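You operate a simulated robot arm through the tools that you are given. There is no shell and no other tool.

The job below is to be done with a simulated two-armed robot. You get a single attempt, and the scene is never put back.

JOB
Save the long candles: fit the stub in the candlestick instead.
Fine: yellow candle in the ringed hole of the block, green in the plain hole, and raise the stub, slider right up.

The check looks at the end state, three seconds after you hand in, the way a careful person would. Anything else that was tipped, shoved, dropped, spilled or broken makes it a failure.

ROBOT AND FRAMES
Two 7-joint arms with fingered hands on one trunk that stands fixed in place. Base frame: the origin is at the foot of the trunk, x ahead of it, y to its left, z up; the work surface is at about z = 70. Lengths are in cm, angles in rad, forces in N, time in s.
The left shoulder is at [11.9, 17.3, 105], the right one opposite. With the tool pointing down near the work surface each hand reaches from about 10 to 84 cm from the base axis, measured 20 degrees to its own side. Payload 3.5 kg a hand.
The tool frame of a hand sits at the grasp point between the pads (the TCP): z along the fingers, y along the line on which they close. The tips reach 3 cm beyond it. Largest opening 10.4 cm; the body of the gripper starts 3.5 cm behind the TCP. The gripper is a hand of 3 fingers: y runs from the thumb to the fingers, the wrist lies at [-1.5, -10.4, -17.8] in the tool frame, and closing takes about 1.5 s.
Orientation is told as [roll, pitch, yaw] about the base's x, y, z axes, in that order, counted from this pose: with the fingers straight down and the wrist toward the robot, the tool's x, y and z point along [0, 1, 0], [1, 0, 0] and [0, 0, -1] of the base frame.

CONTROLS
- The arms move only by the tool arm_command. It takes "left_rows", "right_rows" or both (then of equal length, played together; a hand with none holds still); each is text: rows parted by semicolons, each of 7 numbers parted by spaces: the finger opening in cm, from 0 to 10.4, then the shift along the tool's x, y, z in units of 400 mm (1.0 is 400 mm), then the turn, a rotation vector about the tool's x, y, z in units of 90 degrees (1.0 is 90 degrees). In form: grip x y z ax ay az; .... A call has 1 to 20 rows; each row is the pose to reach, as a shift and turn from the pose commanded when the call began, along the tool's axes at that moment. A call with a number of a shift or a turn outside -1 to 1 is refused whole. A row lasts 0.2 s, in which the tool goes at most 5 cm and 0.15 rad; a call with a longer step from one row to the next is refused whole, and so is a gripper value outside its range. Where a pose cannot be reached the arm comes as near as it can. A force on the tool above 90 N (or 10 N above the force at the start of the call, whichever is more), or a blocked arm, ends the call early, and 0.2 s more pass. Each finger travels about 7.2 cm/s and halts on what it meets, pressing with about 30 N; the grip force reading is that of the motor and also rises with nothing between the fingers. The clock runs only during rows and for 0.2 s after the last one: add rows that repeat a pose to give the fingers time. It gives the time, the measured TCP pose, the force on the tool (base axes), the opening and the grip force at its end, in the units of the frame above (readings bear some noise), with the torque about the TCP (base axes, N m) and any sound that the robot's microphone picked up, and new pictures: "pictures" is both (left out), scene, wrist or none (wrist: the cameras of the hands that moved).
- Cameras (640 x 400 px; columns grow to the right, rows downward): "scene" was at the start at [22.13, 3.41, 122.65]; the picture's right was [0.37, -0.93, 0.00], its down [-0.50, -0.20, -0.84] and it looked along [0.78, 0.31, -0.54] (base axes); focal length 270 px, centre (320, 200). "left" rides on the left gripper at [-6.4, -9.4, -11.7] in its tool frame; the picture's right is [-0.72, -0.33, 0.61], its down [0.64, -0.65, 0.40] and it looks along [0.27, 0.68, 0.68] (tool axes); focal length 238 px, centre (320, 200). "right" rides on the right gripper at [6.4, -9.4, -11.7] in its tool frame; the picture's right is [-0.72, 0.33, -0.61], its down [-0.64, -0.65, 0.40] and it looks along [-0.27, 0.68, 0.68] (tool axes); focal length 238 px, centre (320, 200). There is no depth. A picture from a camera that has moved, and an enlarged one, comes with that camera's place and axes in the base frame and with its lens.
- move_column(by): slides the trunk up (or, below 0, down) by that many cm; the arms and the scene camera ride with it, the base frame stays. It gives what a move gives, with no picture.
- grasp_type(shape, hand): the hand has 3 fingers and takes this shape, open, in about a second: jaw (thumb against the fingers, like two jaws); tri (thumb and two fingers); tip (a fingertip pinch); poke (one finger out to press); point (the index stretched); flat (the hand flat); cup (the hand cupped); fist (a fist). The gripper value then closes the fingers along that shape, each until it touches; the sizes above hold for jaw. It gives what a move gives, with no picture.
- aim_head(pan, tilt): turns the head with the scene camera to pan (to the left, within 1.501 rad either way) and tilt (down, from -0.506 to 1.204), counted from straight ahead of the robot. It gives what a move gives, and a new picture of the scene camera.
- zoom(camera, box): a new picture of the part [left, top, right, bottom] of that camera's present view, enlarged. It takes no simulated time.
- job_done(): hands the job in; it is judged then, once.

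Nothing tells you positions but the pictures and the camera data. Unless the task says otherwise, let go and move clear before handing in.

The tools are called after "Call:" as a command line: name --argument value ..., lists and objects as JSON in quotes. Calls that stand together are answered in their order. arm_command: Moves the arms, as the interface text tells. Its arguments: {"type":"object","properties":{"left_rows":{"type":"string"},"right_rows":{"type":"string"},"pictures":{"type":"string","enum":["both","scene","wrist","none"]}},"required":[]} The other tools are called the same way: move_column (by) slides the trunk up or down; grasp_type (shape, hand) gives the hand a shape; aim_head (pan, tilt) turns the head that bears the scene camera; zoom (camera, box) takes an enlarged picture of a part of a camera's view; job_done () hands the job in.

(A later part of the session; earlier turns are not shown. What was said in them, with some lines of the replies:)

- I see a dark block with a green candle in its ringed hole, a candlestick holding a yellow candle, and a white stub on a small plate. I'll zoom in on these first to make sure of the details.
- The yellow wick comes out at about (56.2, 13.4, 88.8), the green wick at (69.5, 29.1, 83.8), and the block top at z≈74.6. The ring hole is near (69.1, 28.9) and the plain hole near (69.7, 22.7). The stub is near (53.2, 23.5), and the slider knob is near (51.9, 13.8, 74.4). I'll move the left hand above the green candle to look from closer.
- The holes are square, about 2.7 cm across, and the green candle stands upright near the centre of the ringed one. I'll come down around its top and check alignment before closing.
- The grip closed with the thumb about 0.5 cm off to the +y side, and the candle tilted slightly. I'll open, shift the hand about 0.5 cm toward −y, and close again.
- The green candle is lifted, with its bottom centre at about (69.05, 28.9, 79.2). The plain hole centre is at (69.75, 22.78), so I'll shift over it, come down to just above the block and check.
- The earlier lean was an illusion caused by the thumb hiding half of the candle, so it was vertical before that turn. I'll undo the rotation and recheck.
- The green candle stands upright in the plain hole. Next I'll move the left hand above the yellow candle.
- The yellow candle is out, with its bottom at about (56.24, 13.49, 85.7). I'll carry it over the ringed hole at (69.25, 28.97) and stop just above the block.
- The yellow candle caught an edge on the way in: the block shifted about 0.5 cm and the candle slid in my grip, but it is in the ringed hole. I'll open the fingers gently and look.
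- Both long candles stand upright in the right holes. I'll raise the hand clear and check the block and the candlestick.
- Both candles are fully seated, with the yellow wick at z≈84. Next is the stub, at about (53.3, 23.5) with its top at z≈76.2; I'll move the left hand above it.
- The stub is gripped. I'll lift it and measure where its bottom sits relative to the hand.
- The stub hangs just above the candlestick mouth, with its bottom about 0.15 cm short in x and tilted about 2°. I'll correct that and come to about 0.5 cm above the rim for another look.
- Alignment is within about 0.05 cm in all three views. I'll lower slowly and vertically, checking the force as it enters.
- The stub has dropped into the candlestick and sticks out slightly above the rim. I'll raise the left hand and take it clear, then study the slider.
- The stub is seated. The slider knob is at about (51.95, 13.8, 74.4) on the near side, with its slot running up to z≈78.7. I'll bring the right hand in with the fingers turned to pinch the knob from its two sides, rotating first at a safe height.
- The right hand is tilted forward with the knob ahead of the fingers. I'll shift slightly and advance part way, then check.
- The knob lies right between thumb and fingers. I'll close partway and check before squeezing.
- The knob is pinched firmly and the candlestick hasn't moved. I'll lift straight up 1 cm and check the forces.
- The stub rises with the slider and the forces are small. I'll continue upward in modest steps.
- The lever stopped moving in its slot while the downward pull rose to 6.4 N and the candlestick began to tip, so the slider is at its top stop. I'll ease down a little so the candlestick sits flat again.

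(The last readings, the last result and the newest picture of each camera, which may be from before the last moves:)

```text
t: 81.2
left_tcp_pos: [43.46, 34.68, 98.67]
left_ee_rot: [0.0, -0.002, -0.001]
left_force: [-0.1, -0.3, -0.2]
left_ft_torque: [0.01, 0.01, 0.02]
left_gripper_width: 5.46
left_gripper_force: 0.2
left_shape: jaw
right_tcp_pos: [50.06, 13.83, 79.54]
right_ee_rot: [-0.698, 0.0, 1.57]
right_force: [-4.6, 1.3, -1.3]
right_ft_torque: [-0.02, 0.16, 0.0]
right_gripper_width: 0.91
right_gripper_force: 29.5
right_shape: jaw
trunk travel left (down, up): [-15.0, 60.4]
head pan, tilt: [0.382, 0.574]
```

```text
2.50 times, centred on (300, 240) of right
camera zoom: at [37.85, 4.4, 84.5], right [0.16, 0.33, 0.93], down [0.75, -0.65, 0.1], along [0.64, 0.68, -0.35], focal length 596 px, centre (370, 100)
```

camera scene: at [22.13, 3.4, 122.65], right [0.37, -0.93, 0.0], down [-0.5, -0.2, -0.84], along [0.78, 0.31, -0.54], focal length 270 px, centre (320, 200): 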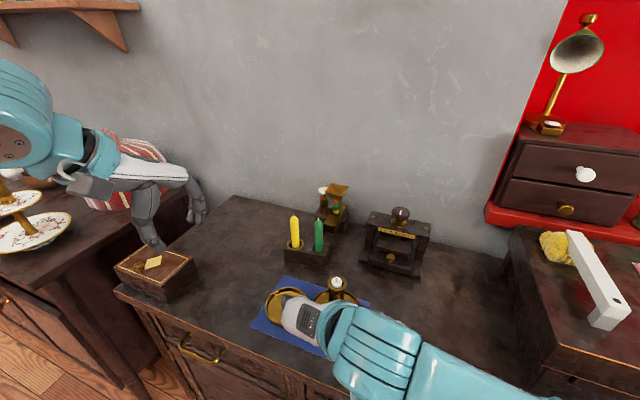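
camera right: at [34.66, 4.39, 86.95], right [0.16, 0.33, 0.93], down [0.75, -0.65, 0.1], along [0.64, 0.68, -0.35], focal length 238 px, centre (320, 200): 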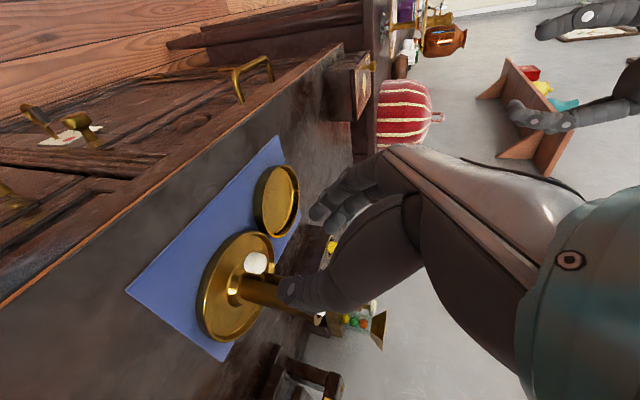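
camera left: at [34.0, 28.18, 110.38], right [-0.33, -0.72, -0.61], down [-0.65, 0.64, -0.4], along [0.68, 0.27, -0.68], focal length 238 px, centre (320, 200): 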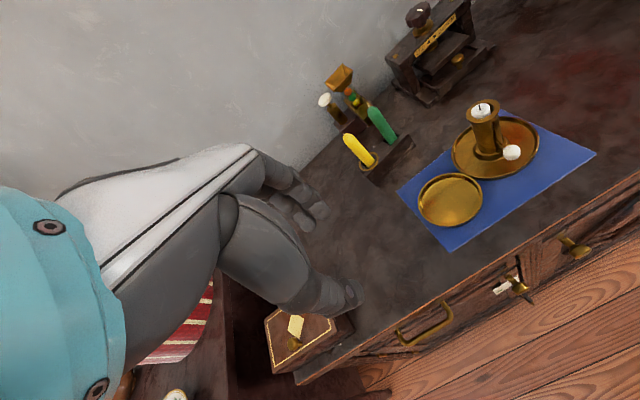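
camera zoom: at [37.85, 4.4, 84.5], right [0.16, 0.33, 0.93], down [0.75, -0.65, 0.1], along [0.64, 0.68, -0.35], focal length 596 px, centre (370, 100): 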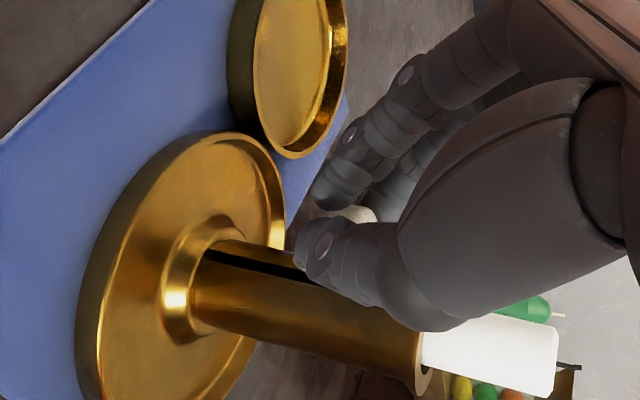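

The slider is still at its top stop and the candlestick is flat again, shifted by only about 2 mm. I'll release the knob slowly and see whether it holds.

Call:
arm_command --right_rows "1.2 0 0 0 0 0 0; 1.6 0 0 0 0 0 0; 2 0 0 0 0 0 0; 2.5 0 0 0 0 0 0; 3 0 0 0 0 0 0; 3.5 0 0 0 0 0 0; 4 0 0 0 0 0 0; 4.5 0 0 0 0 0 0; 4.5 0 0 0 0 0 0; 4.5 0 0 0 0 0 0" --pictures "none"

Call:
zoom --camera "left" --box '[440, 90, 560, 190]'

Call:
zoom --camera "left" --box '[480, 110, 540, 160]'

Call:
zoom --camera "right" --box '[200, 160, 400, 320]'

```text
t: 83.4
left_tcp_pos: [43.36, 34.61, 98.81]
left_ee_rot: [0.001, 0.0, -0.001]
left_force: [1.4, -0.9, 0.6]
left_ft_torque: [0.02, 0.0, 0.01]
left_gripper_width: 5.49
left_gripper_force: 0.2
left_shape: jaw
right_tcp_pos: [50.18, 13.82, 79.49]
right_ee_rot: [-0.7, 0.002, 1.57]
right_force: [0.2, 0.2, -0.1]
right_ft_torque: [0.0, 0.0, 0.0]
right_gripper_width: 4.46
right_gripper_force: 0.0
right_shape: jaw
trunk travel left (down, up): [-15.0, 60.4]
head pan, tilt: [0.382, 0.574]
```

```text
4.00 times, centred on (500, 140) of left
camera zoom: at [34.08, 28.22, 110.38], right [-0.33, -0.72, -0.61], down [-0.65, 0.64, -0.4], along [0.68, 0.27, -0.68], focal length 953 px, centre (-400, 440)
```

zoom: 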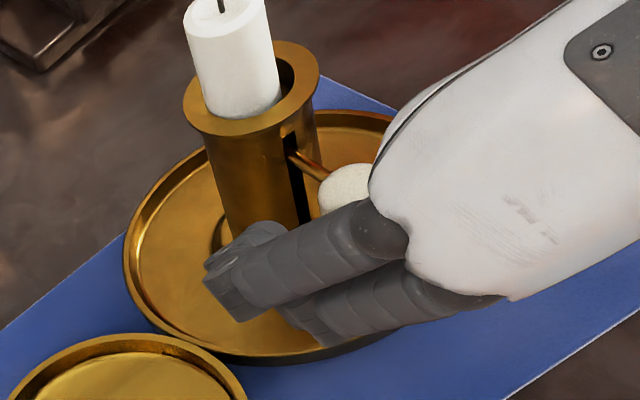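

```text
8.00 times, centred on (510, 135) of left
camera zoom: at [34.08, 28.22, 110.38], right [-0.33, -0.72, -0.61], down [-0.65, 0.64, -0.4], along [0.68, 0.27, -0.68], focal length 1907 px, centre (-1200, 720)
```

zoom: 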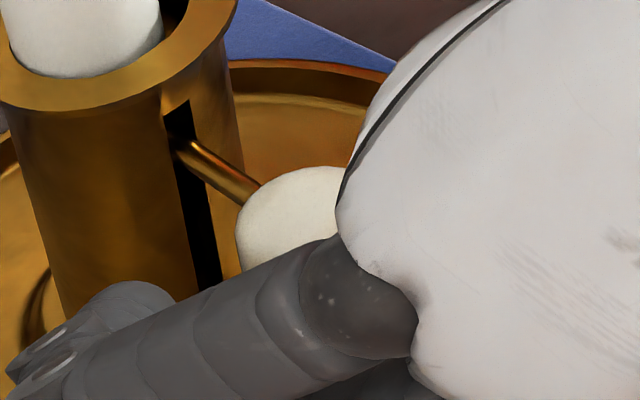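

```text
2.50 times, centred on (300, 240) of right
camera zoom: at [37.88, 4.39, 84.49], right [0.16, 0.33, 0.93], down [0.75, -0.65, 0.1], along [0.64, 0.68, -0.35], focal length 596 px, centre (370, 100)
```

zoom: 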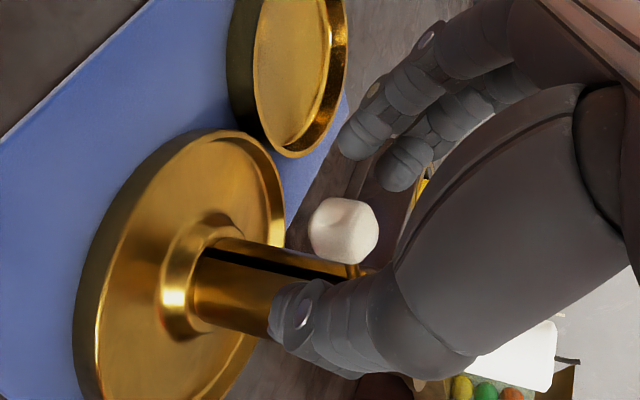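

The slider holds by itself at the top. I'll back the right hand straight out along its fingers.

Call:
arm_command --right_rows "4.5 0 0 -0.02 0 0 0; 4.5 0 0 -0.05 0 0 0; 4.5 0 0 -0.09 0 0 0; 4.5 0 0 -0.14 0 0 0; 4.5 0 0 -0.2 0 0 0; 4.5 0 0 -0.26 0 0 0; 4.5 0 0 -0.32 0 0 0; 4.5 0 0 -0.32 0 0 0" --pictures "both"

Call:
zoom --camera "left" --box '[480, 100, 540, 150]'

Call:
zoom --camera "right" --box '[200, 160, 360, 300]'

```text
t: 85.2
left_tcp_pos: [43.37, 34.58, 98.85]
left_ee_rot: [0.0, -0.001, 0.001]
left_force: [0.4, 1.1, -0.3]
left_ft_torque: [0.03, 0.02, 0.01]
left_gripper_width: 5.46
left_gripper_force: 0.1
left_shape: jaw
right_tcp_pos: [41.93, 13.74, 89.28]
right_ee_rot: [-0.697, 0.001, 1.569]
right_force: [0.0, -0.1, 0.1]
right_ft_torque: [0.02, 0.01, 0.01]
right_gripper_width: 4.46
right_gripper_force: 0.1
right_shape: jaw
trunk travel left (down, up): [-15.0, 60.4]
head pan, tilt: [0.382, 0.574]
camera scene: at [22.13, 3.41, 122.64], right [0.37, -0.93, 0.0], down [-0.5, -0.2, -0.84], along [0.78, 0.31, -0.54], focal length 270 px, centre (320, 200)
camera right: at [29.66, 4.35, 94.25], right [0.16, 0.33, 0.93], down [0.75, -0.65, 0.1], along [0.64, 0.68, -0.35], focal length 238 px, centre (320, 200)
```

scene: 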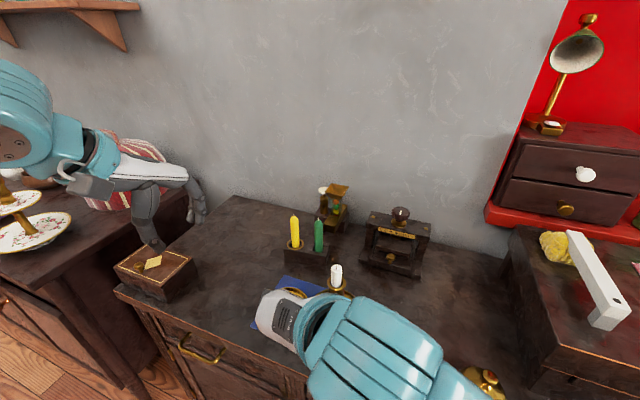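
right: 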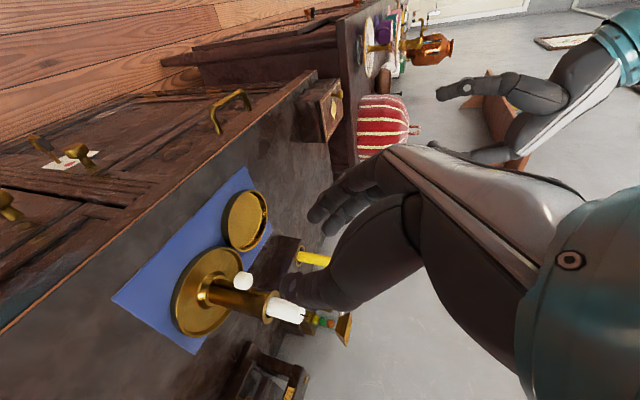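

```text
8.00 times, centred on (510, 125) of left
camera zoom: at [34.08, 28.23, 110.38], right [-0.33, -0.72, -0.61], down [-0.65, 0.64, -0.4], along [0.68, 0.27, -0.68], focal length 1907 px, centre (-1200, 800)
```

zoom: 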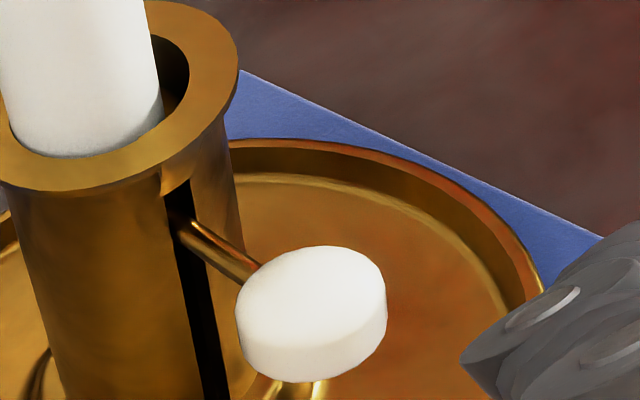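

```text
2.86 times, centred on (280, 230) of right
camera zoom: at [29.66, 4.35, 94.25], right [0.16, 0.33, 0.93], down [0.75, -0.65, 0.1], along [0.64, 0.68, -0.35], focal length 681 px, centre (434, 114)
```

zoom: 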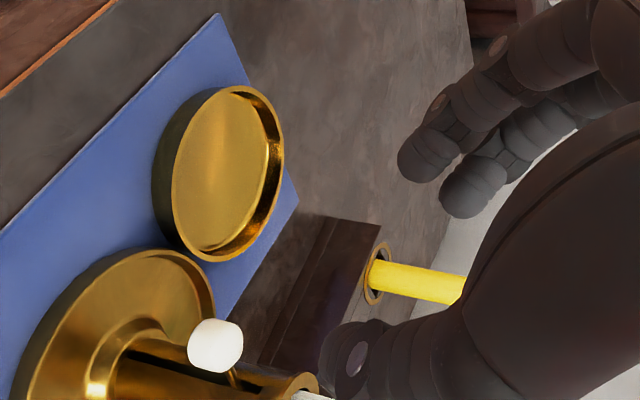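

Call:
arm_command --right_rows "4.5 -0.013 -0.08 -0.016 0 0 0; 4.5 -0.026 -0.17 -0.032 0 0 0; 4.5 -0.04 -0.26 -0.048 0 0 0; 4.5 -0.053 -0.35 -0.064 0 0 0; 4.5 -0.067 -0.43 -0.08 0 0 0; 4.5 -0.08 -0.5 -0.096 0 0 0; 4.5 -0.08 -0.5 -0.096 0 0 0" --pictures "scene"

Call:
zoom --camera "scene" --box '[310, 255, 370, 335]'

Call:
zoom --camera "scene" --box '[320, 275, 350, 315]'

Call:
zoom --camera "left" --box '[440, 80, 560, 180]'

Call:
zoom --camera "right" --box '[160, 100, 400, 300]'

```text
t: 86.8
left_tcp_pos: [43.37, 34.57, 98.82]
left_ee_rot: [0.001, 0.0, -0.001]
left_force: [-1.0, 0.1, 0.4]
left_ft_torque: [-0.02, 0.02, 0.02]
left_gripper_width: 5.47
left_gripper_force: 0.1
left_shape: jaw
right_tcp_pos: [43.79, -5.48, 94.91]
right_ee_rot: [-0.697, 0.001, 1.571]
right_force: [0.1, -0.1, 0.8]
right_ft_torque: [0.02, -0.03, 0.0]
right_gripper_width: 4.47
right_gripper_force: 0.1
right_shape: jaw
right hand out of reach, approached as far as the arm can: row 5, 6, 7
trunk travel left (down, up): [-15.0, 60.4]
head pan, tilt: [0.382, 0.574]
camera scene: at [22.13, 3.4, 122.64], right [0.37, -0.93, 0.0], down [-0.5, -0.2, -0.84], along [0.78, 0.31, -0.54], focal length 270 px, centre (320, 200)
```

scene: 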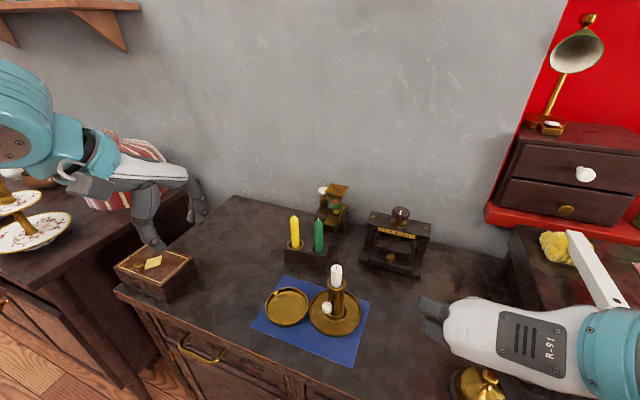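

```text
5.00 times, centred on (340, 295) of scene
camera zoom: at [22.13, 3.4, 122.64], right [0.37, -0.93, 0.0], down [-0.5, -0.2, -0.84], along [0.78, 0.31, -0.54], focal length 1348 px, centre (220, -275)
```

zoom: 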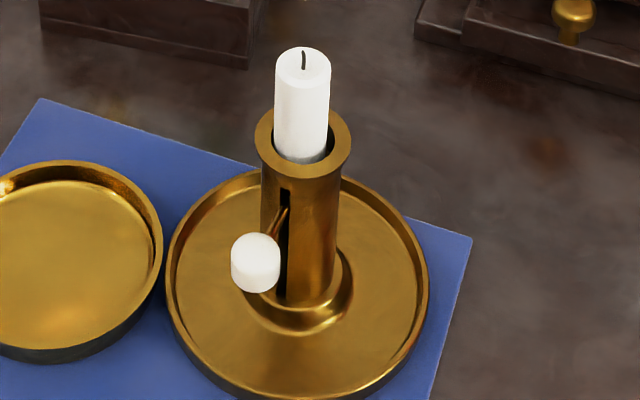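

```text
10.00 times, centred on (335, 295) of scene
camera zoom: at [22.13, 3.4, 122.64], right [0.37, -0.93, 0.0], down [-0.5, -0.2, -0.84], along [0.78, 0.31, -0.54], focal length 2695 px, centre (170, -750)
```

zoom: 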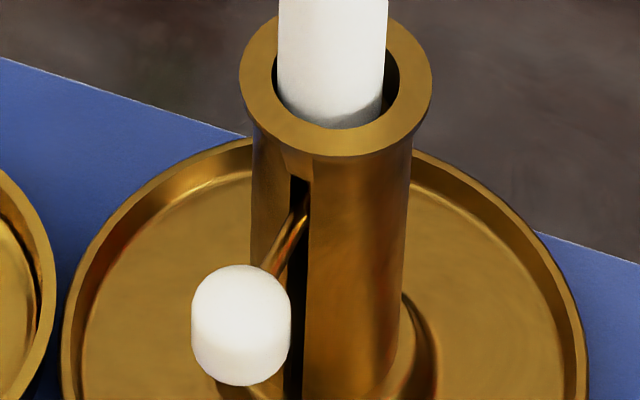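

```text
4.00 times, centred on (500, 130) of left
camera zoom: at [34.09, 28.21, 110.38], right [-0.33, -0.72, -0.61], down [-0.65, 0.64, -0.4], along [0.68, 0.27, -0.68], focal length 953 px, centre (-400, 480)
```

zoom: 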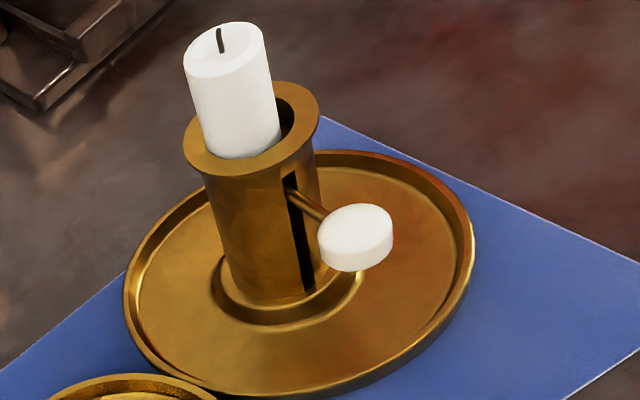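

```text
2.00 times, centred on (280, 200) of right
camera zoom: at [31.62, -14.94, 99.72], right [0.16, 0.33, 0.93], down [0.75, -0.65, 0.1], along [0.64, 0.68, -0.35], focal length 477 px, centre (400, 200)
```

zoom: 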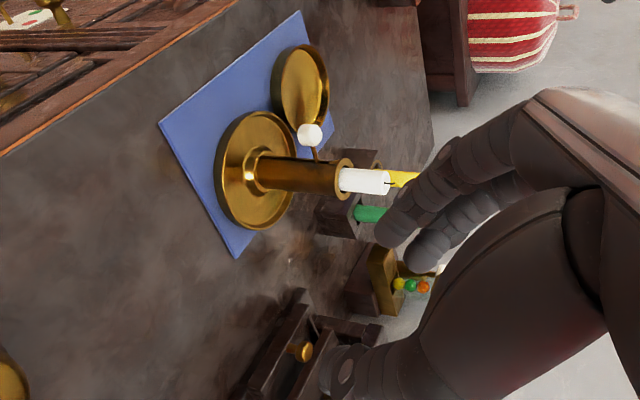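

The stub stands about 4 cm proud and the slider holds. The knob has gone from z≈74.4 to ≈77.9. I want to be certain that is its top stop, so I'll look closely at the slot from two sides.

Call:
zoom --camera "right" --box '[285, 155, 325, 205]'

Call:
zoom --camera "left" --box '[495, 115, 525, 140]'

Call:
zoom --camera "scene" --box '[328, 284, 344, 304]'

```text
8.00 times, centred on (305, 180) of right
camera zoom: at [31.62, -14.94, 99.72], right [0.16, 0.33, 0.93], down [0.75, -0.65, 0.1], along [0.64, 0.68, -0.35], focal length 1907 px, centre (440, 360)
```

zoom: 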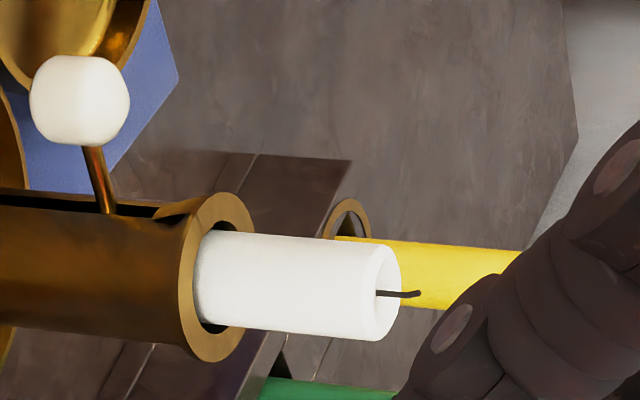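

```text
16.00 times, centred on (510, 128) of left
camera zoom: at [34.09, 28.21, 110.38], right [-0.33, -0.72, -0.61], down [-0.65, 0.64, -0.4], along [0.68, 0.27, -0.68], focal length 3814 px, centre (-2720, 1360)
```

zoom: 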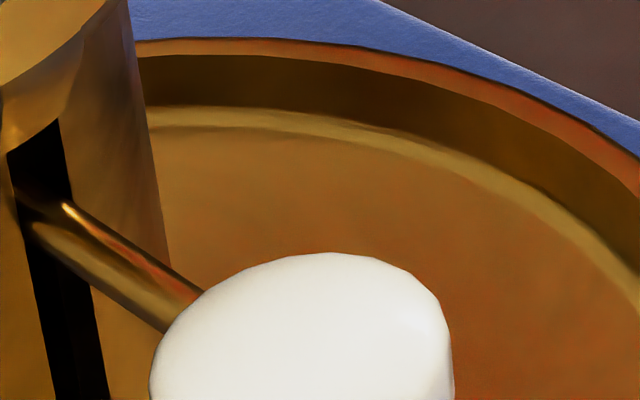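

```text
16.00 times, centred on (336, 294) of scene
camera zoom: at [22.13, 3.4, 122.64], right [0.37, -0.93, 0.0], down [-0.5, -0.2, -0.84], along [0.78, 0.31, -0.54], focal length 4312 px, centre (64, -1304)
```

zoom: 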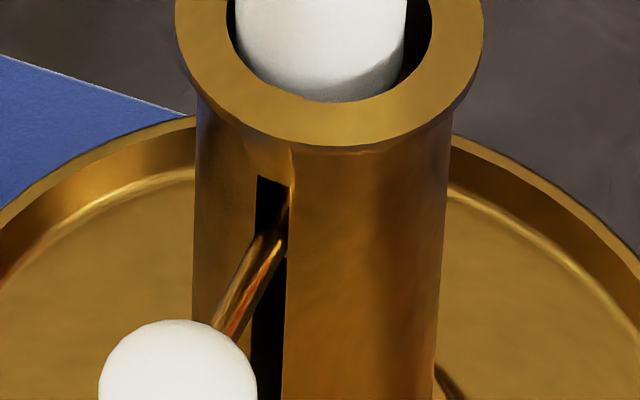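

Call:
arm_command --right_rows "4.5 0.013 0.08 0.016 0 0 0; 4.5 0.026 0.17 0.032 0 0 0; 4.5 0.04 0.26 0.048 0 0 0; 4.5 0.053 0.35 0.064 0 0 0; 4.5 0.067 0.43 0.08 0 0 0; 4.5 0.08 0.5 0.096 0 0 0; 4.5 0.08 0.5 0.096 0 0 0" --pictures "none"

Call:
zoom --camera "right" --box '[200, 220, 340, 340]'

Call:
zoom --camera "left" --box '[490, 105, 530, 140]'

```text
t: 88.4
left_tcp_pos: [43.47, 34.6, 98.64]
left_ee_rot: [0.001, -0.001, -0.001]
left_force: [1.3, 0.9, 0.9]
left_ft_torque: [-0.03, 0.01, -0.01]
left_gripper_width: 5.46
left_gripper_force: 0.0
left_shape: jaw
right_tcp_pos: [43.86, 14.61, 89.78]
right_ee_rot: [-0.697, -0.001, 1.572]
right_force: [-0.3, 0.3, -0.6]
right_ft_torque: [-0.02, 0.01, -0.02]
right_gripper_width: 4.5
right_gripper_force: 0.0
right_shape: jaw
trunk travel left (down, up): [-15.0, 60.4]
head pan, tilt: [0.382, 0.574]
```

```text
3.33 times, centred on (270, 280) of right
camera zoom: at [31.7, 5.22, 94.65], right [0.16, 0.33, 0.93], down [0.75, -0.65, 0.1], along [0.64, 0.68, -0.35], focal length 794 px, centre (487, -67)
```

zoom: 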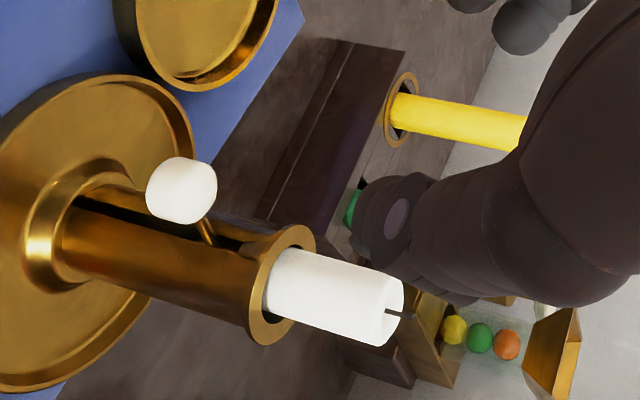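

```text
11.43 times, centred on (510, 122) of left
camera zoom: at [34.08, 28.23, 110.38], right [-0.33, -0.72, -0.61], down [-0.65, 0.64, -0.4], along [0.68, 0.27, -0.68], focal length 2724 px, centre (-1851, 1086)
```

zoom: 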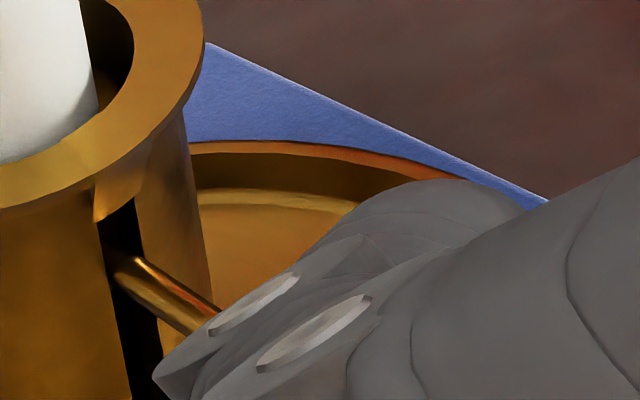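

I'll re-grip the knob and pull up gently once more, watching the slot gap closely to confirm it is at the stop.

Call:
arm_command --right_rows "4.5 0.011 -0.0175 0.03 0 0 0; 4.5 0.022 -0.0175 0.07 0 0 0; 4.5 0.033 -0.0175 0.11 0 0 0; 4.5 0.044 -0.0175 0.15 0 0 0; 4.5 0.044 -0.0175 0.18 0 0 0; 4.5 0.044 -0.0175 0.21 0 0 0; 4.5 0.044 -0.0175 0.24 0 0 0; 4.5 0.044 -0.0175 0.265 0 0 0; 4.5 0.044 -0.0175 0.265 0 0 0; 4.5 0.044 -0.0175 0.265 0 0 0" --pictures "none"

Call:
zoom --camera "right" --box '[220, 160, 400, 320]'

Call:
zoom --camera "left" --box '[440, 80, 560, 180]'

```text
t: 90.6
left_tcp_pos: [43.36, 34.51, 98.84]
left_ee_rot: [0.002, -0.001, 0.0]
left_force: [-0.2, 0.2, 0.1]
left_ft_torque: [-0.03, 0.0, -0.01]
left_gripper_width: 5.47
left_gripper_force: 0.0
left_shape: jaw
right_tcp_pos: [49.56, 13.84, 80.6]
right_ee_rot: [-0.697, -0.001, 1.571]
right_force: [-1.0, -0.6, -0.1]
right_ft_torque: [0.0, -0.03, 0.03]
right_gripper_width: 4.46
right_gripper_force: 0.1
right_shape: jaw
trunk travel left (down, up): [-15.0, 60.4]
head pan, tilt: [0.382, 0.574]
```

```text
2.50 times, centred on (310, 240) of right
camera zoom: at [37.17, 4.46, 85.48], right [0.16, 0.33, 0.93], down [0.75, -0.65, 0.1], along [0.64, 0.68, -0.35], focal length 596 px, centre (345, 100)
```

zoom: 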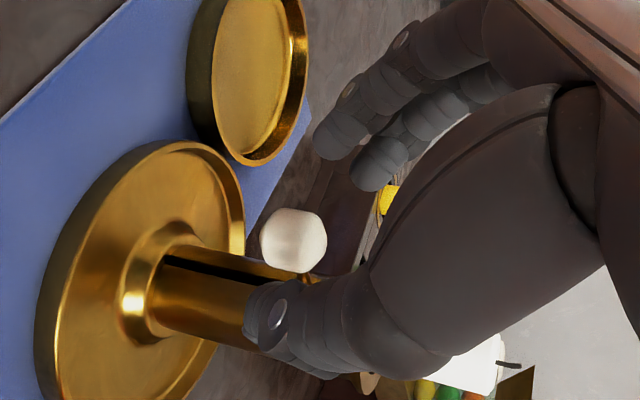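

```text
4.00 times, centred on (500, 130) of left
camera zoom: at [34.08, 28.22, 110.38], right [-0.33, -0.72, -0.61], down [-0.65, 0.64, -0.4], along [0.68, 0.27, -0.68], focal length 953 px, centre (-400, 480)
```

zoom: 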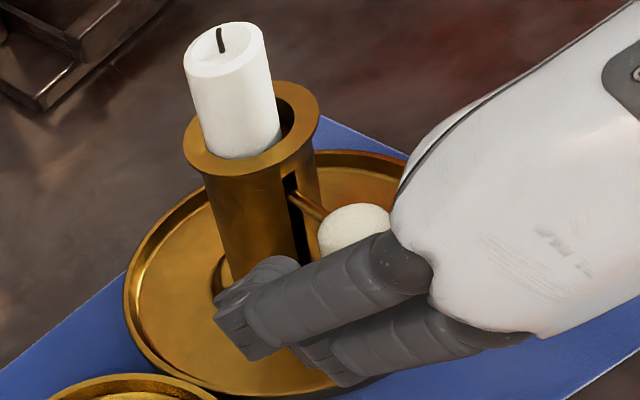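

Call:
arm_command --right_rows "4.5 0.003 0.0015 0.016 0 0 0; 4.5 0.006 0.0015 0.032 0 0 0; 4 0.006 0.0015 0.032 0 0 0; 3.4 0.006 0.0015 0.032 0 0 0; 2.8 0.006 0.0015 0.032 0 0 0; 2.3 0.006 0.0015 0.032 0 0 0; 1.8 0.006 0.0015 0.032 0 0 0; 1.4 0.006 0.0015 0.032 0 0 0; 1 0.006 0.0015 0.032 0 0 0; 0.5 0.006 0.0015 0.032 0 0 0; 0.3 0.006 0.0015 0.032 0 0 0; 0.3 0.006 0.0015 0.032 0 0 0" --pictures "none"

Call:
zoom --camera "right" --box '[220, 160, 400, 320]'

Call:
zoom --camera "left" --box '[490, 105, 530, 140]'

Call:
zoom --camera "left" --box '[440, 80, 560, 180]'

```text
t: 93.2
left_tcp_pos: [43.34, 34.56, 98.79]
left_ee_rot: [0.0, -0.001, -0.001]
left_force: [-0.7, 0.1, 0.3]
left_ft_torque: [0.01, -0.01, 0.0]
left_gripper_width: 5.48
left_gripper_force: 0.0
left_shape: jaw
right_tcp_pos: [50.05, 13.97, 79.5]
right_ee_rot: [-0.696, 0.0, 1.573]
right_force: [-4.9, 1.3, -0.6]
right_ft_torque: [0.0, 0.22, 0.02]
right_gripper_width: 0.79
right_gripper_force: 30.1
right_shape: jaw
trunk travel left (down, up): [-15.0, 60.4]
head pan, tilt: [0.382, 0.574]
```

```text
2.50 times, centred on (310, 240) of right
camera zoom: at [37.7, 4.53, 84.33], right [0.16, 0.33, 0.93], down [0.75, -0.65, 0.1], along [0.64, 0.68, -0.35], focal length 596 px, centre (345, 100)
```

zoom: 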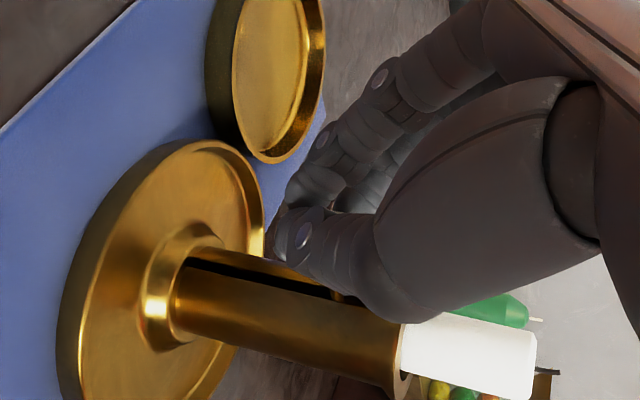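

```text
11.43 times, centred on (510, 122) of left
camera zoom: at [34.04, 28.23, 110.39], right [-0.33, -0.72, -0.61], down [-0.65, 0.64, -0.4], along [0.68, 0.27, -0.68], focal length 2724 px, centre (-1851, 1086)
```

zoom: 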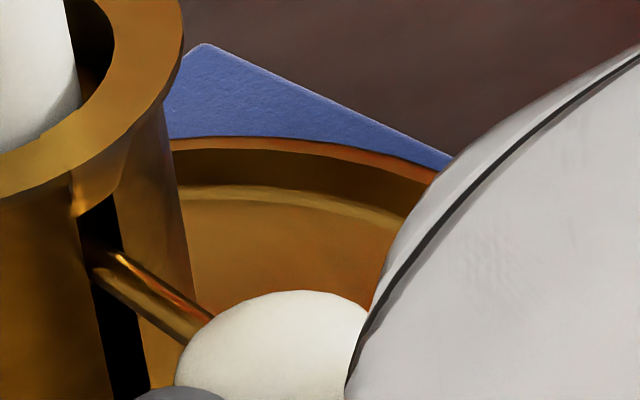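

```text
4.00 times, centred on (500, 130) of left
camera zoom: at [34.04, 28.23, 110.39], right [-0.33, -0.72, -0.61], down [-0.65, 0.64, -0.4], along [0.68, 0.27, -0.68], focal length 953 px, centre (-400, 480)
```

zoom: 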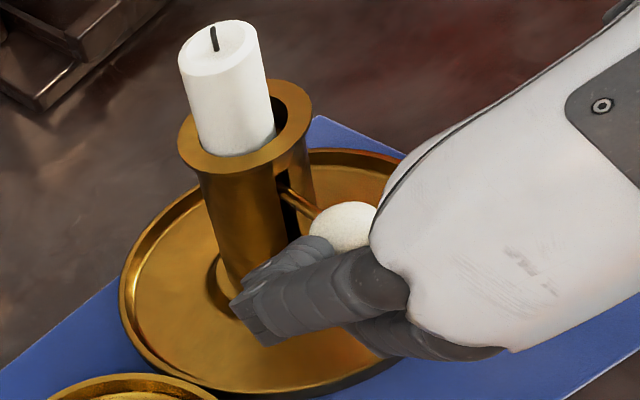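

Call:
arm_command --right_rows "0.3 -0.0024 0 -0.0029 0 0 0; 0.3 -0.0048 0 -0.0057 0 0 0; 0.3 -0.0048 0 -0.0057 0 0 0; 0.3 -0.0048 0 -0.0057 0 0 0" --pictures "none"

Call:
zoom --camera "left" --box '[490, 105, 530, 140]'

Call:
zoom --camera "right" --box '[220, 160, 400, 320]'

```text
t: 94.2
left_tcp_pos: [43.41, 34.46, 98.67]
left_ee_rot: [0.0, 0.0, 0.0]
left_force: [-0.1, -0.1, -0.4]
left_ft_torque: [0.01, 0.0, 0.0]
left_gripper_width: 5.44
left_gripper_force: 0.0
left_shape: jaw
right_tcp_pos: [49.95, 13.84, 79.65]
right_ee_rot: [-0.696, 0.004, 1.569]
right_force: [-0.7, -0.5, -0.2]
right_ft_torque: [-0.08, 0.17, -0.05]
right_gripper_width: 0.75
right_gripper_force: 30.0
right_shape: jaw
trunk travel left (down, up): [-15.0, 60.4]
head pan, tilt: [0.382, 0.574]
```

```text
11.43 times, centred on (510, 122) of left
camera zoom: at [34.1, 28.23, 110.37], right [-0.33, -0.72, -0.61], down [-0.65, 0.64, -0.4], along [0.68, 0.27, -0.68], focal length 2724 px, centre (-1851, 1086)
```

zoom: 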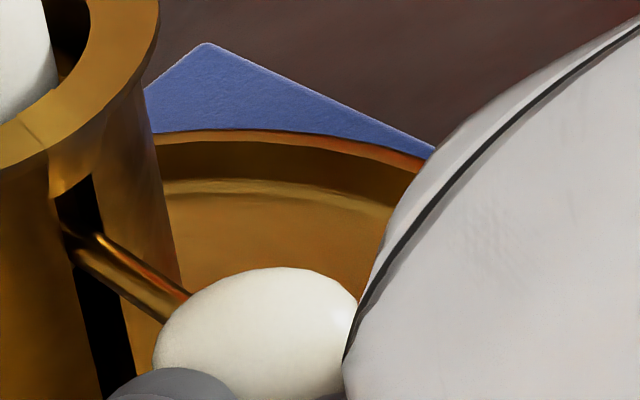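

```text
2.50 times, centred on (310, 240) of right
camera zoom: at [37.76, 4.51, 84.6], right [0.16, 0.33, 0.93], down [0.75, -0.65, 0.1], along [0.64, 0.68, -0.35], focal length 596 px, centre (345, 100)
```

zoom: 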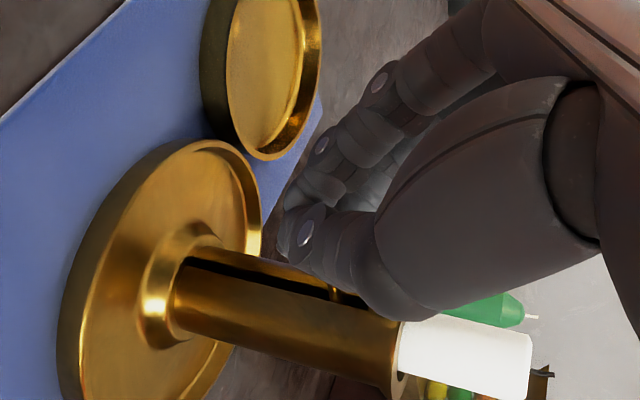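

Pulling up 0.25 cm more only moved the whole candlestick and the slot gap stayed the same, so the slider is fully up. I'll lower back so it sits flat, then release and withdraw.

Call:
arm_command --right_rows "0.3 0.0024 0 0.0029 0 0 0; 0.3 0.0048 0 0.0057 0 0 0; 0.3 0.0048 0 0.0057 0 0 0; 0.3 0.0048 0 0.0057 0 0 0" --pictures "none"

Call:
zoom --camera "left" --box '[490, 105, 530, 140]'

Call:
zoom --camera "left" --box '[440, 80, 560, 180]'

Call:
zoom --camera "right" --box '[220, 160, 400, 320]'

```text
t: 95.2
left_tcp_pos: [43.41, 34.49, 98.84]
left_ee_rot: [-0.001, 0.001, 0.0]
left_force: [-0.1, -0.6, 0.4]
left_ft_torque: [0.02, -0.02, 0.02]
left_gripper_width: 5.46
left_gripper_force: 0.0
left_shape: jaw
right_tcp_pos: [49.91, 13.95, 79.48]
right_ee_rot: [-0.699, 0.0, 1.569]
right_force: [-3.7, 1.4, -0.4]
right_ft_torque: [-0.08, 0.14, -0.03]
right_gripper_width: 0.75
right_gripper_force: 30.0
right_shape: jaw
trunk travel left (down, up): [-15.0, 60.4]
head pan, tilt: [0.382, 0.574]
```

```text
11.43 times, centred on (510, 122) of left
camera zoom: at [34.04, 28.23, 110.4], right [-0.33, -0.72, -0.61], down [-0.65, 0.64, -0.4], along [0.68, 0.27, -0.68], focal length 2724 px, centre (-1851, 1086)
```

zoom: 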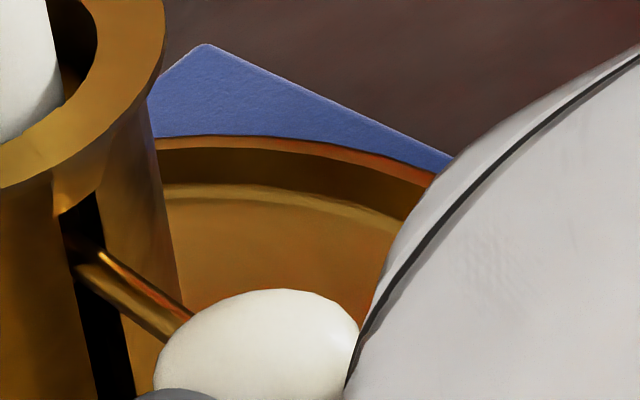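

```text
4.00 times, centred on (500, 130) of left
camera zoom: at [34.04, 28.23, 110.4], right [-0.33, -0.72, -0.61], down [-0.65, 0.64, -0.4], along [0.68, 0.27, -0.68], focal length 953 px, centre (-400, 480)
```

zoom: 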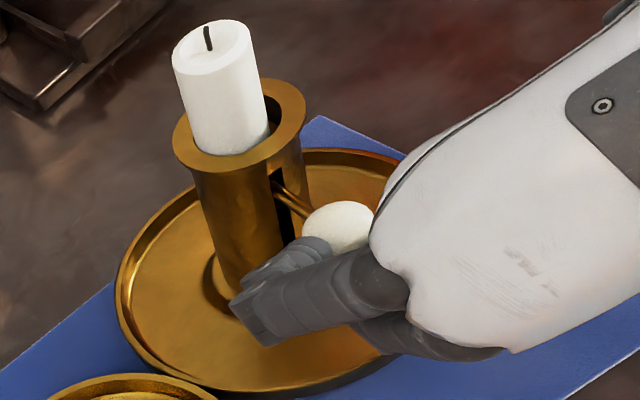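

```text
2.50 times, centred on (310, 240) of right
camera zoom: at [37.67, 4.56, 84.37], right [0.16, 0.33, 0.93], down [0.75, -0.65, 0.1], along [0.64, 0.68, -0.35], focal length 596 px, centre (345, 100)
```

zoom: 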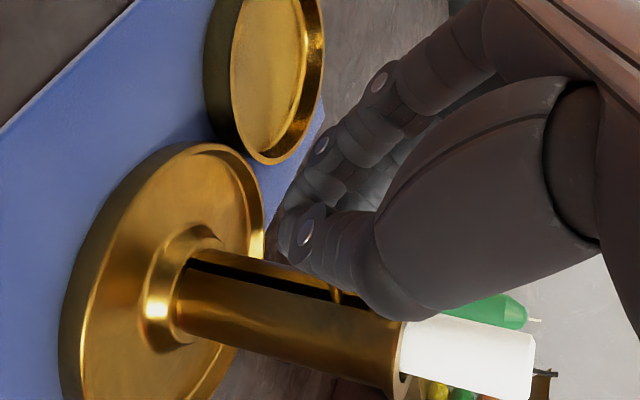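

Call:
arm_command --right_rows "1.2 0 0 0 0 0 0; 1.6 0 0 0 0 0 0; 2 0 0 0 0 0 0; 2.5 0 0 0 0 0 0; 3 0 0 0 0 0 0; 3.5 0 0 0 0 0 0; 4 0 0 0 0 0 0; 4.5 0 0 0 0 0 0; 4.8 0 0 0 0 0 0; 4.8 0 0 0 0 0 0; 4.8 0 0 -0.02 0 0 0; 4.8 0 0 -0.05 0 0 0; 4.8 0 0 -0.09 0 0 0; 4.8 0 0 -0.14 0 0 0; 4.8 0 0 -0.2 0 0 0; 4.8 0 0 -0.26 0 0 0; 4.8 0 0 -0.32 0 0 0; 4.8 0 0 -0.32 0 0 0" --pictures "none"

Call:
zoom --camera "left" --box '[490, 105, 530, 140]'

Call:
zoom --camera "left" --box '[400, 70, 580, 230]'

Call:
zoom --camera "right" --box '[160, 160, 400, 340]'

```text
t: 99.0
left_tcp_pos: [43.31, 34.52, 98.74]
left_ee_rot: [0.0, -0.001, -0.002]
left_force: [0.1, 0.1, 0.1]
left_ft_torque: [0.02, 0.01, -0.01]
left_gripper_width: 5.47
left_gripper_force: 0.0
left_shape: jaw
right_tcp_pos: [41.74, 13.88, 89.25]
right_ee_rot: [-0.699, -0.002, 1.57]
right_force: [0.1, 0.7, 0.5]
right_ft_torque: [-0.01, -0.03, 0.01]
right_gripper_width: 4.76
right_gripper_force: 0.0
right_shape: jaw
trunk travel left (down, up): [-15.0, 60.4]
head pan, tilt: [0.382, 0.574]
```

```text
11.43 times, centred on (510, 122) of left
camera zoom: at [34.08, 28.22, 110.38], right [-0.33, -0.72, -0.61], down [-0.65, 0.64, -0.4], along [0.68, 0.27, -0.68], focal length 2724 px, centre (-1851, 1086)
```

zoom: 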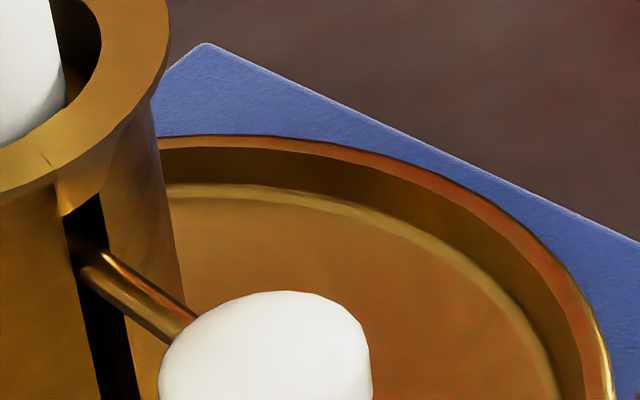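

```text
2.50 times, centred on (490, 150) of left
camera zoom: at [34.08, 28.22, 110.38], right [-0.33, -0.72, -0.61], down [-0.65, 0.64, -0.4], along [0.68, 0.27, -0.68], focal length 596 px, centre (-105, 325)
```

zoom: 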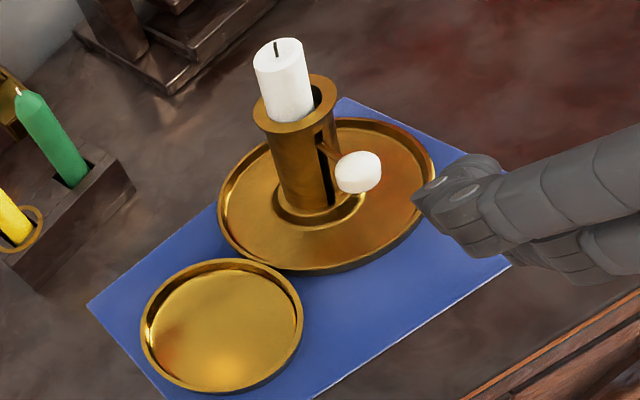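

```text
2.22 times, centred on (280, 250) of right
camera zoom: at [29.5, 4.5, 94.12], right [0.16, 0.33, 0.93], down [0.75, -0.65, 0.1], along [0.64, 0.68, -0.35], focal length 530 px, centre (409, 89)
```

zoom: 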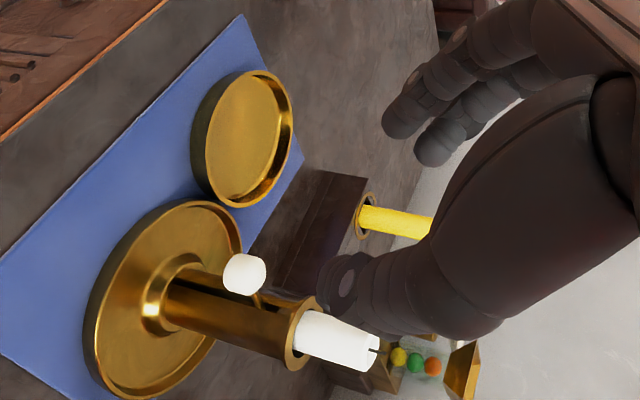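

The slider stays up, the stub is steady, and the plates are not touching. I'll take the right arm back to its starting place.

Call:
arm_command --right_rows "4.8 -0.03 -0.03 -0.02 0 0 0; 4.8 -0.06 -0.07 -0.04 0 0.07 0; 4.8 -0.09 -0.12 -0.055 0 0.145 0; 4.8 -0.115 -0.17 -0.07 0 0.22 0; 4.8 -0.13 -0.21 -0.0795 0 0.295 0; 4.8 -0.1386 -0.2475 -0.0795 0 0.37 0; 4.8 -0.1386 -0.2475 -0.0795 0 0.444 0; 4.8 -0.1386 -0.2475 -0.0795 0 0.444 0" --pictures "none"

```text
t: 100.8
left_tcp_pos: [43.41, 34.62, 98.76]
left_ee_rot: [0.0, 0.001, -0.001]
left_force: [0.4, -0.5, -0.2]
left_ft_torque: [-0.03, 0.01, -0.02]
left_gripper_width: 5.46
left_gripper_force: 0.1
left_shape: jaw
right_tcp_pos: [43.96, 4.05, 95.07]
right_ee_rot: [0.002, -0.001, 1.57]
right_force: [0.6, -0.8, -0.4]
right_ft_torque: [-0.02, 0.02, 0.02]
right_gripper_width: 4.78
right_gripper_force: 0.0
right_shape: jaw
trunk travel left (down, up): [-15.0, 60.4]
head pan, tilt: [0.382, 0.574]
```

The right hand is clear at (44, 4, 95), so I'll turn it back and move to its starting place, then review the whole scene.

Call:
arm_command --right_rows "4.8 -0.025 -0.028 -0.02 0 0 0.083; 4.8 -0.05 -0.056 -0.04 0 0 0.167; 4.8 -0.075 -0.084 -0.06 0 0 0.25; 4.8 -0.1 -0.112 -0.08 0 0 0.333; 4.8 -0.126 -0.14 -0.1 0 0 0.417; 4.8 -0.151 -0.1675 -0.12 0 0 0.5; 4.8 -0.176 -0.195 -0.14 0 0 0.583; 4.8 -0.201 -0.223 -0.16 0 0 0.667; 4.8 -0.226 -0.251 -0.18 0 0 0.75; 4.8 -0.252 -0.279 -0.2 0 0 0.833; 4.8 -0.277 -0.307 -0.215 0 0 0.917; 4.8 -0.3025 -0.335 -0.225 0 0 1; 4.8 -0.3025 -0.335 -0.225 0 0 1" --pictures "both"

Call:
zoom --camera "scene" --box '[260, 190, 380, 350]'

Call:
zoom --camera "scene" --box '[270, 190, 350, 270]'

Call:
zoom --camera "right" --box '[0, 0, 200, 260]'

Call:
zoom --camera "left" --box '[300, 0, 600, 260]'

```text
t: 103.6
left_tcp_pos: [43.36, 34.48, 98.67]
left_ee_rot: [0.0, 0.001, 0.0]
left_force: [0.3, -0.8, 0.4]
left_ft_torque: [0.01, 0.04, -0.01]
left_gripper_width: 5.46
left_gripper_force: 0.0
left_shape: jaw
right_tcp_pos: [56.16, -9.48, 104.27]
right_ee_rot: [0.001, 0.001, -0.004]
right_force: [0.3, -0.5, 0.3]
right_ft_torque: [-0.01, 0.01, 0.01]
right_gripper_width: 4.77
right_gripper_force: 0.0
right_shape: jaw
trunk travel left (down, up): [-15.0, 60.4]
head pan, tilt: [0.382, 0.574]
camera scene: at [22.13, 3.41, 122.64], right [0.37, -0.93, 0.0], down [-0.5, -0.2, -0.84], along [0.78, 0.31, -0.54], focal length 270 px, centre (320, 200)
camera right: at [46.87, -3.0, 116.01], right [0.32, -0.72, 0.61], down [-0.65, -0.64, -0.4], along [0.68, -0.27, -0.68], focal length 238 px, centre (320, 200)
```

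scene: 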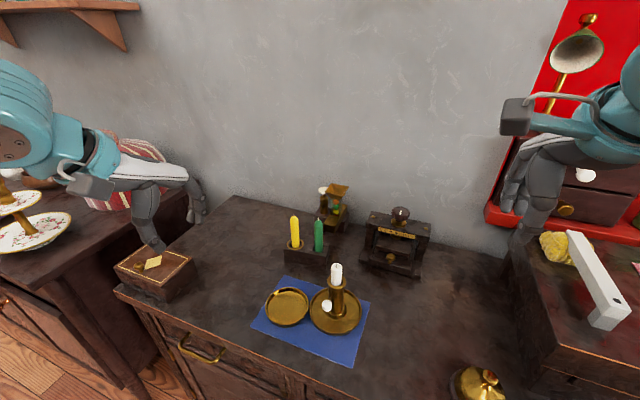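
right: 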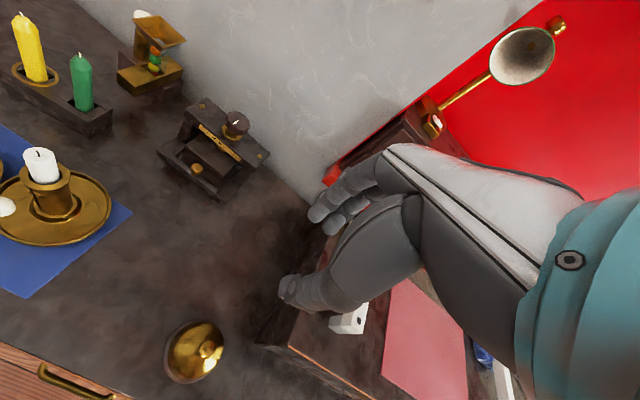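

```text
2.50 times, centred on (320, 270) of scene
camera zoom: at [22.13, 3.41, 122.64], right [0.37, -0.93, 0.0], down [-0.5, -0.2, -0.84], along [0.78, 0.31, -0.54], focal length 674 px, centre (320, 25)
```

zoom: 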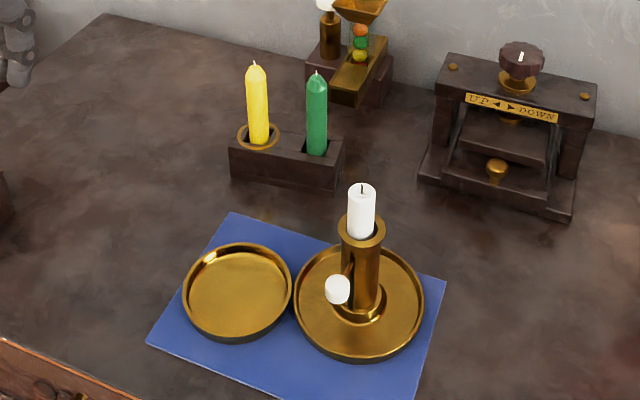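

```text
5.00 times, centred on (310, 230) of scene
camera zoom: at [22.13, 3.41, 122.64], right [0.37, -0.93, 0.0], down [-0.5, -0.2, -0.84], along [0.78, 0.31, -0.54], focal length 1348 px, centre (370, 50)
```

zoom: 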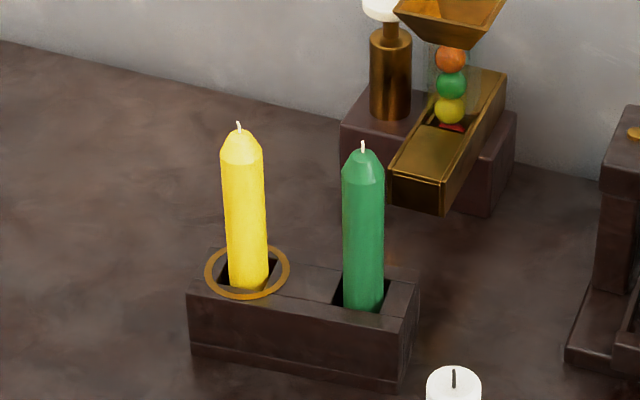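

```text
1.54 times, centred on (100, 130) of right
camera zoom: at [46.87, -3.0, 116.01], right [0.32, -0.72, 0.61], down [-0.65, -0.64, -0.4], along [0.68, -0.27, -0.68], focal length 367 px, centre (658, 308)
```

zoom: 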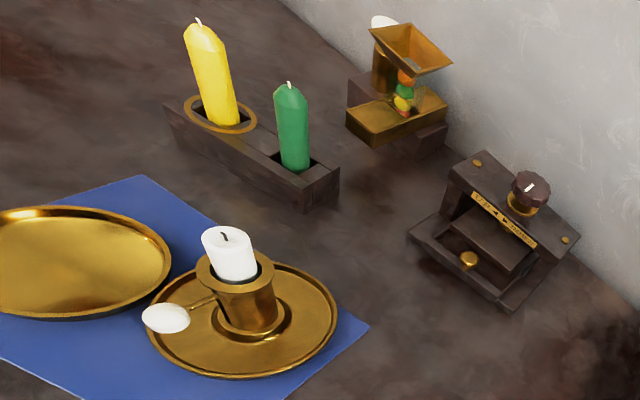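

```text
1.54 times, centred on (450, 130) of left
camera zoom: at [34.08, 28.22, 110.38], right [-0.33, -0.72, -0.61], down [-0.65, 0.64, -0.4], along [0.68, 0.27, -0.68], focal length 367 px, centre (120, 308)
```

zoom: 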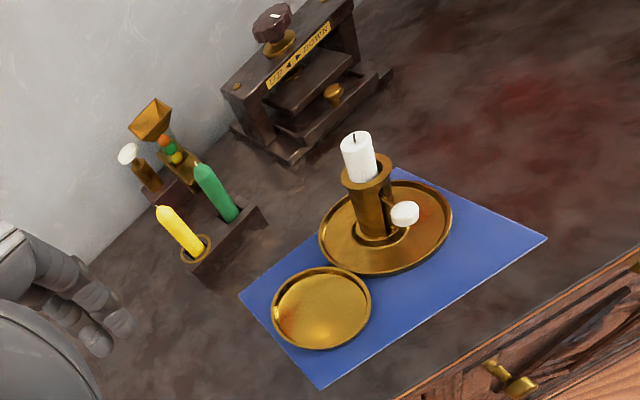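

Yellow stands in the ringed hole, green is in the plain hole, and the stub is in the candlestick with the slider at its top stop. Nothing was knocked over: the block and the candlestick each shifted by about half a centimetre, and everything else looks in place. Both hands are clear, so I'm handing in.

Call:
job_done

```text
The job is handed in.
```

The job is handed in, and the last pictures show what you asked for:

- **Yellow candle:** upright in the ringed hole of the block.
- **Green candle:** upright in the plain hole.
- **Stub:** in the candlestick, standing about 4 cm above the rim.
- **Slider:** raised about 3.5 cm and staying up on its own. It stops about 1 cm short of the top of its slot. Two further pulls only moved the candlestick, so I took that as its top stop.

**Small shifts:** the yellow candle caught an edge going in and pushed the block about 0.5 cm toward the robot. Gripping the slider knob pushed the candlestick about 0.6 cm, mostly away from the robot, and the last upward pull briefly tilted or lifted it before I set it flat again. Nothing was tipped, dropped or broken, and both hands are clear.
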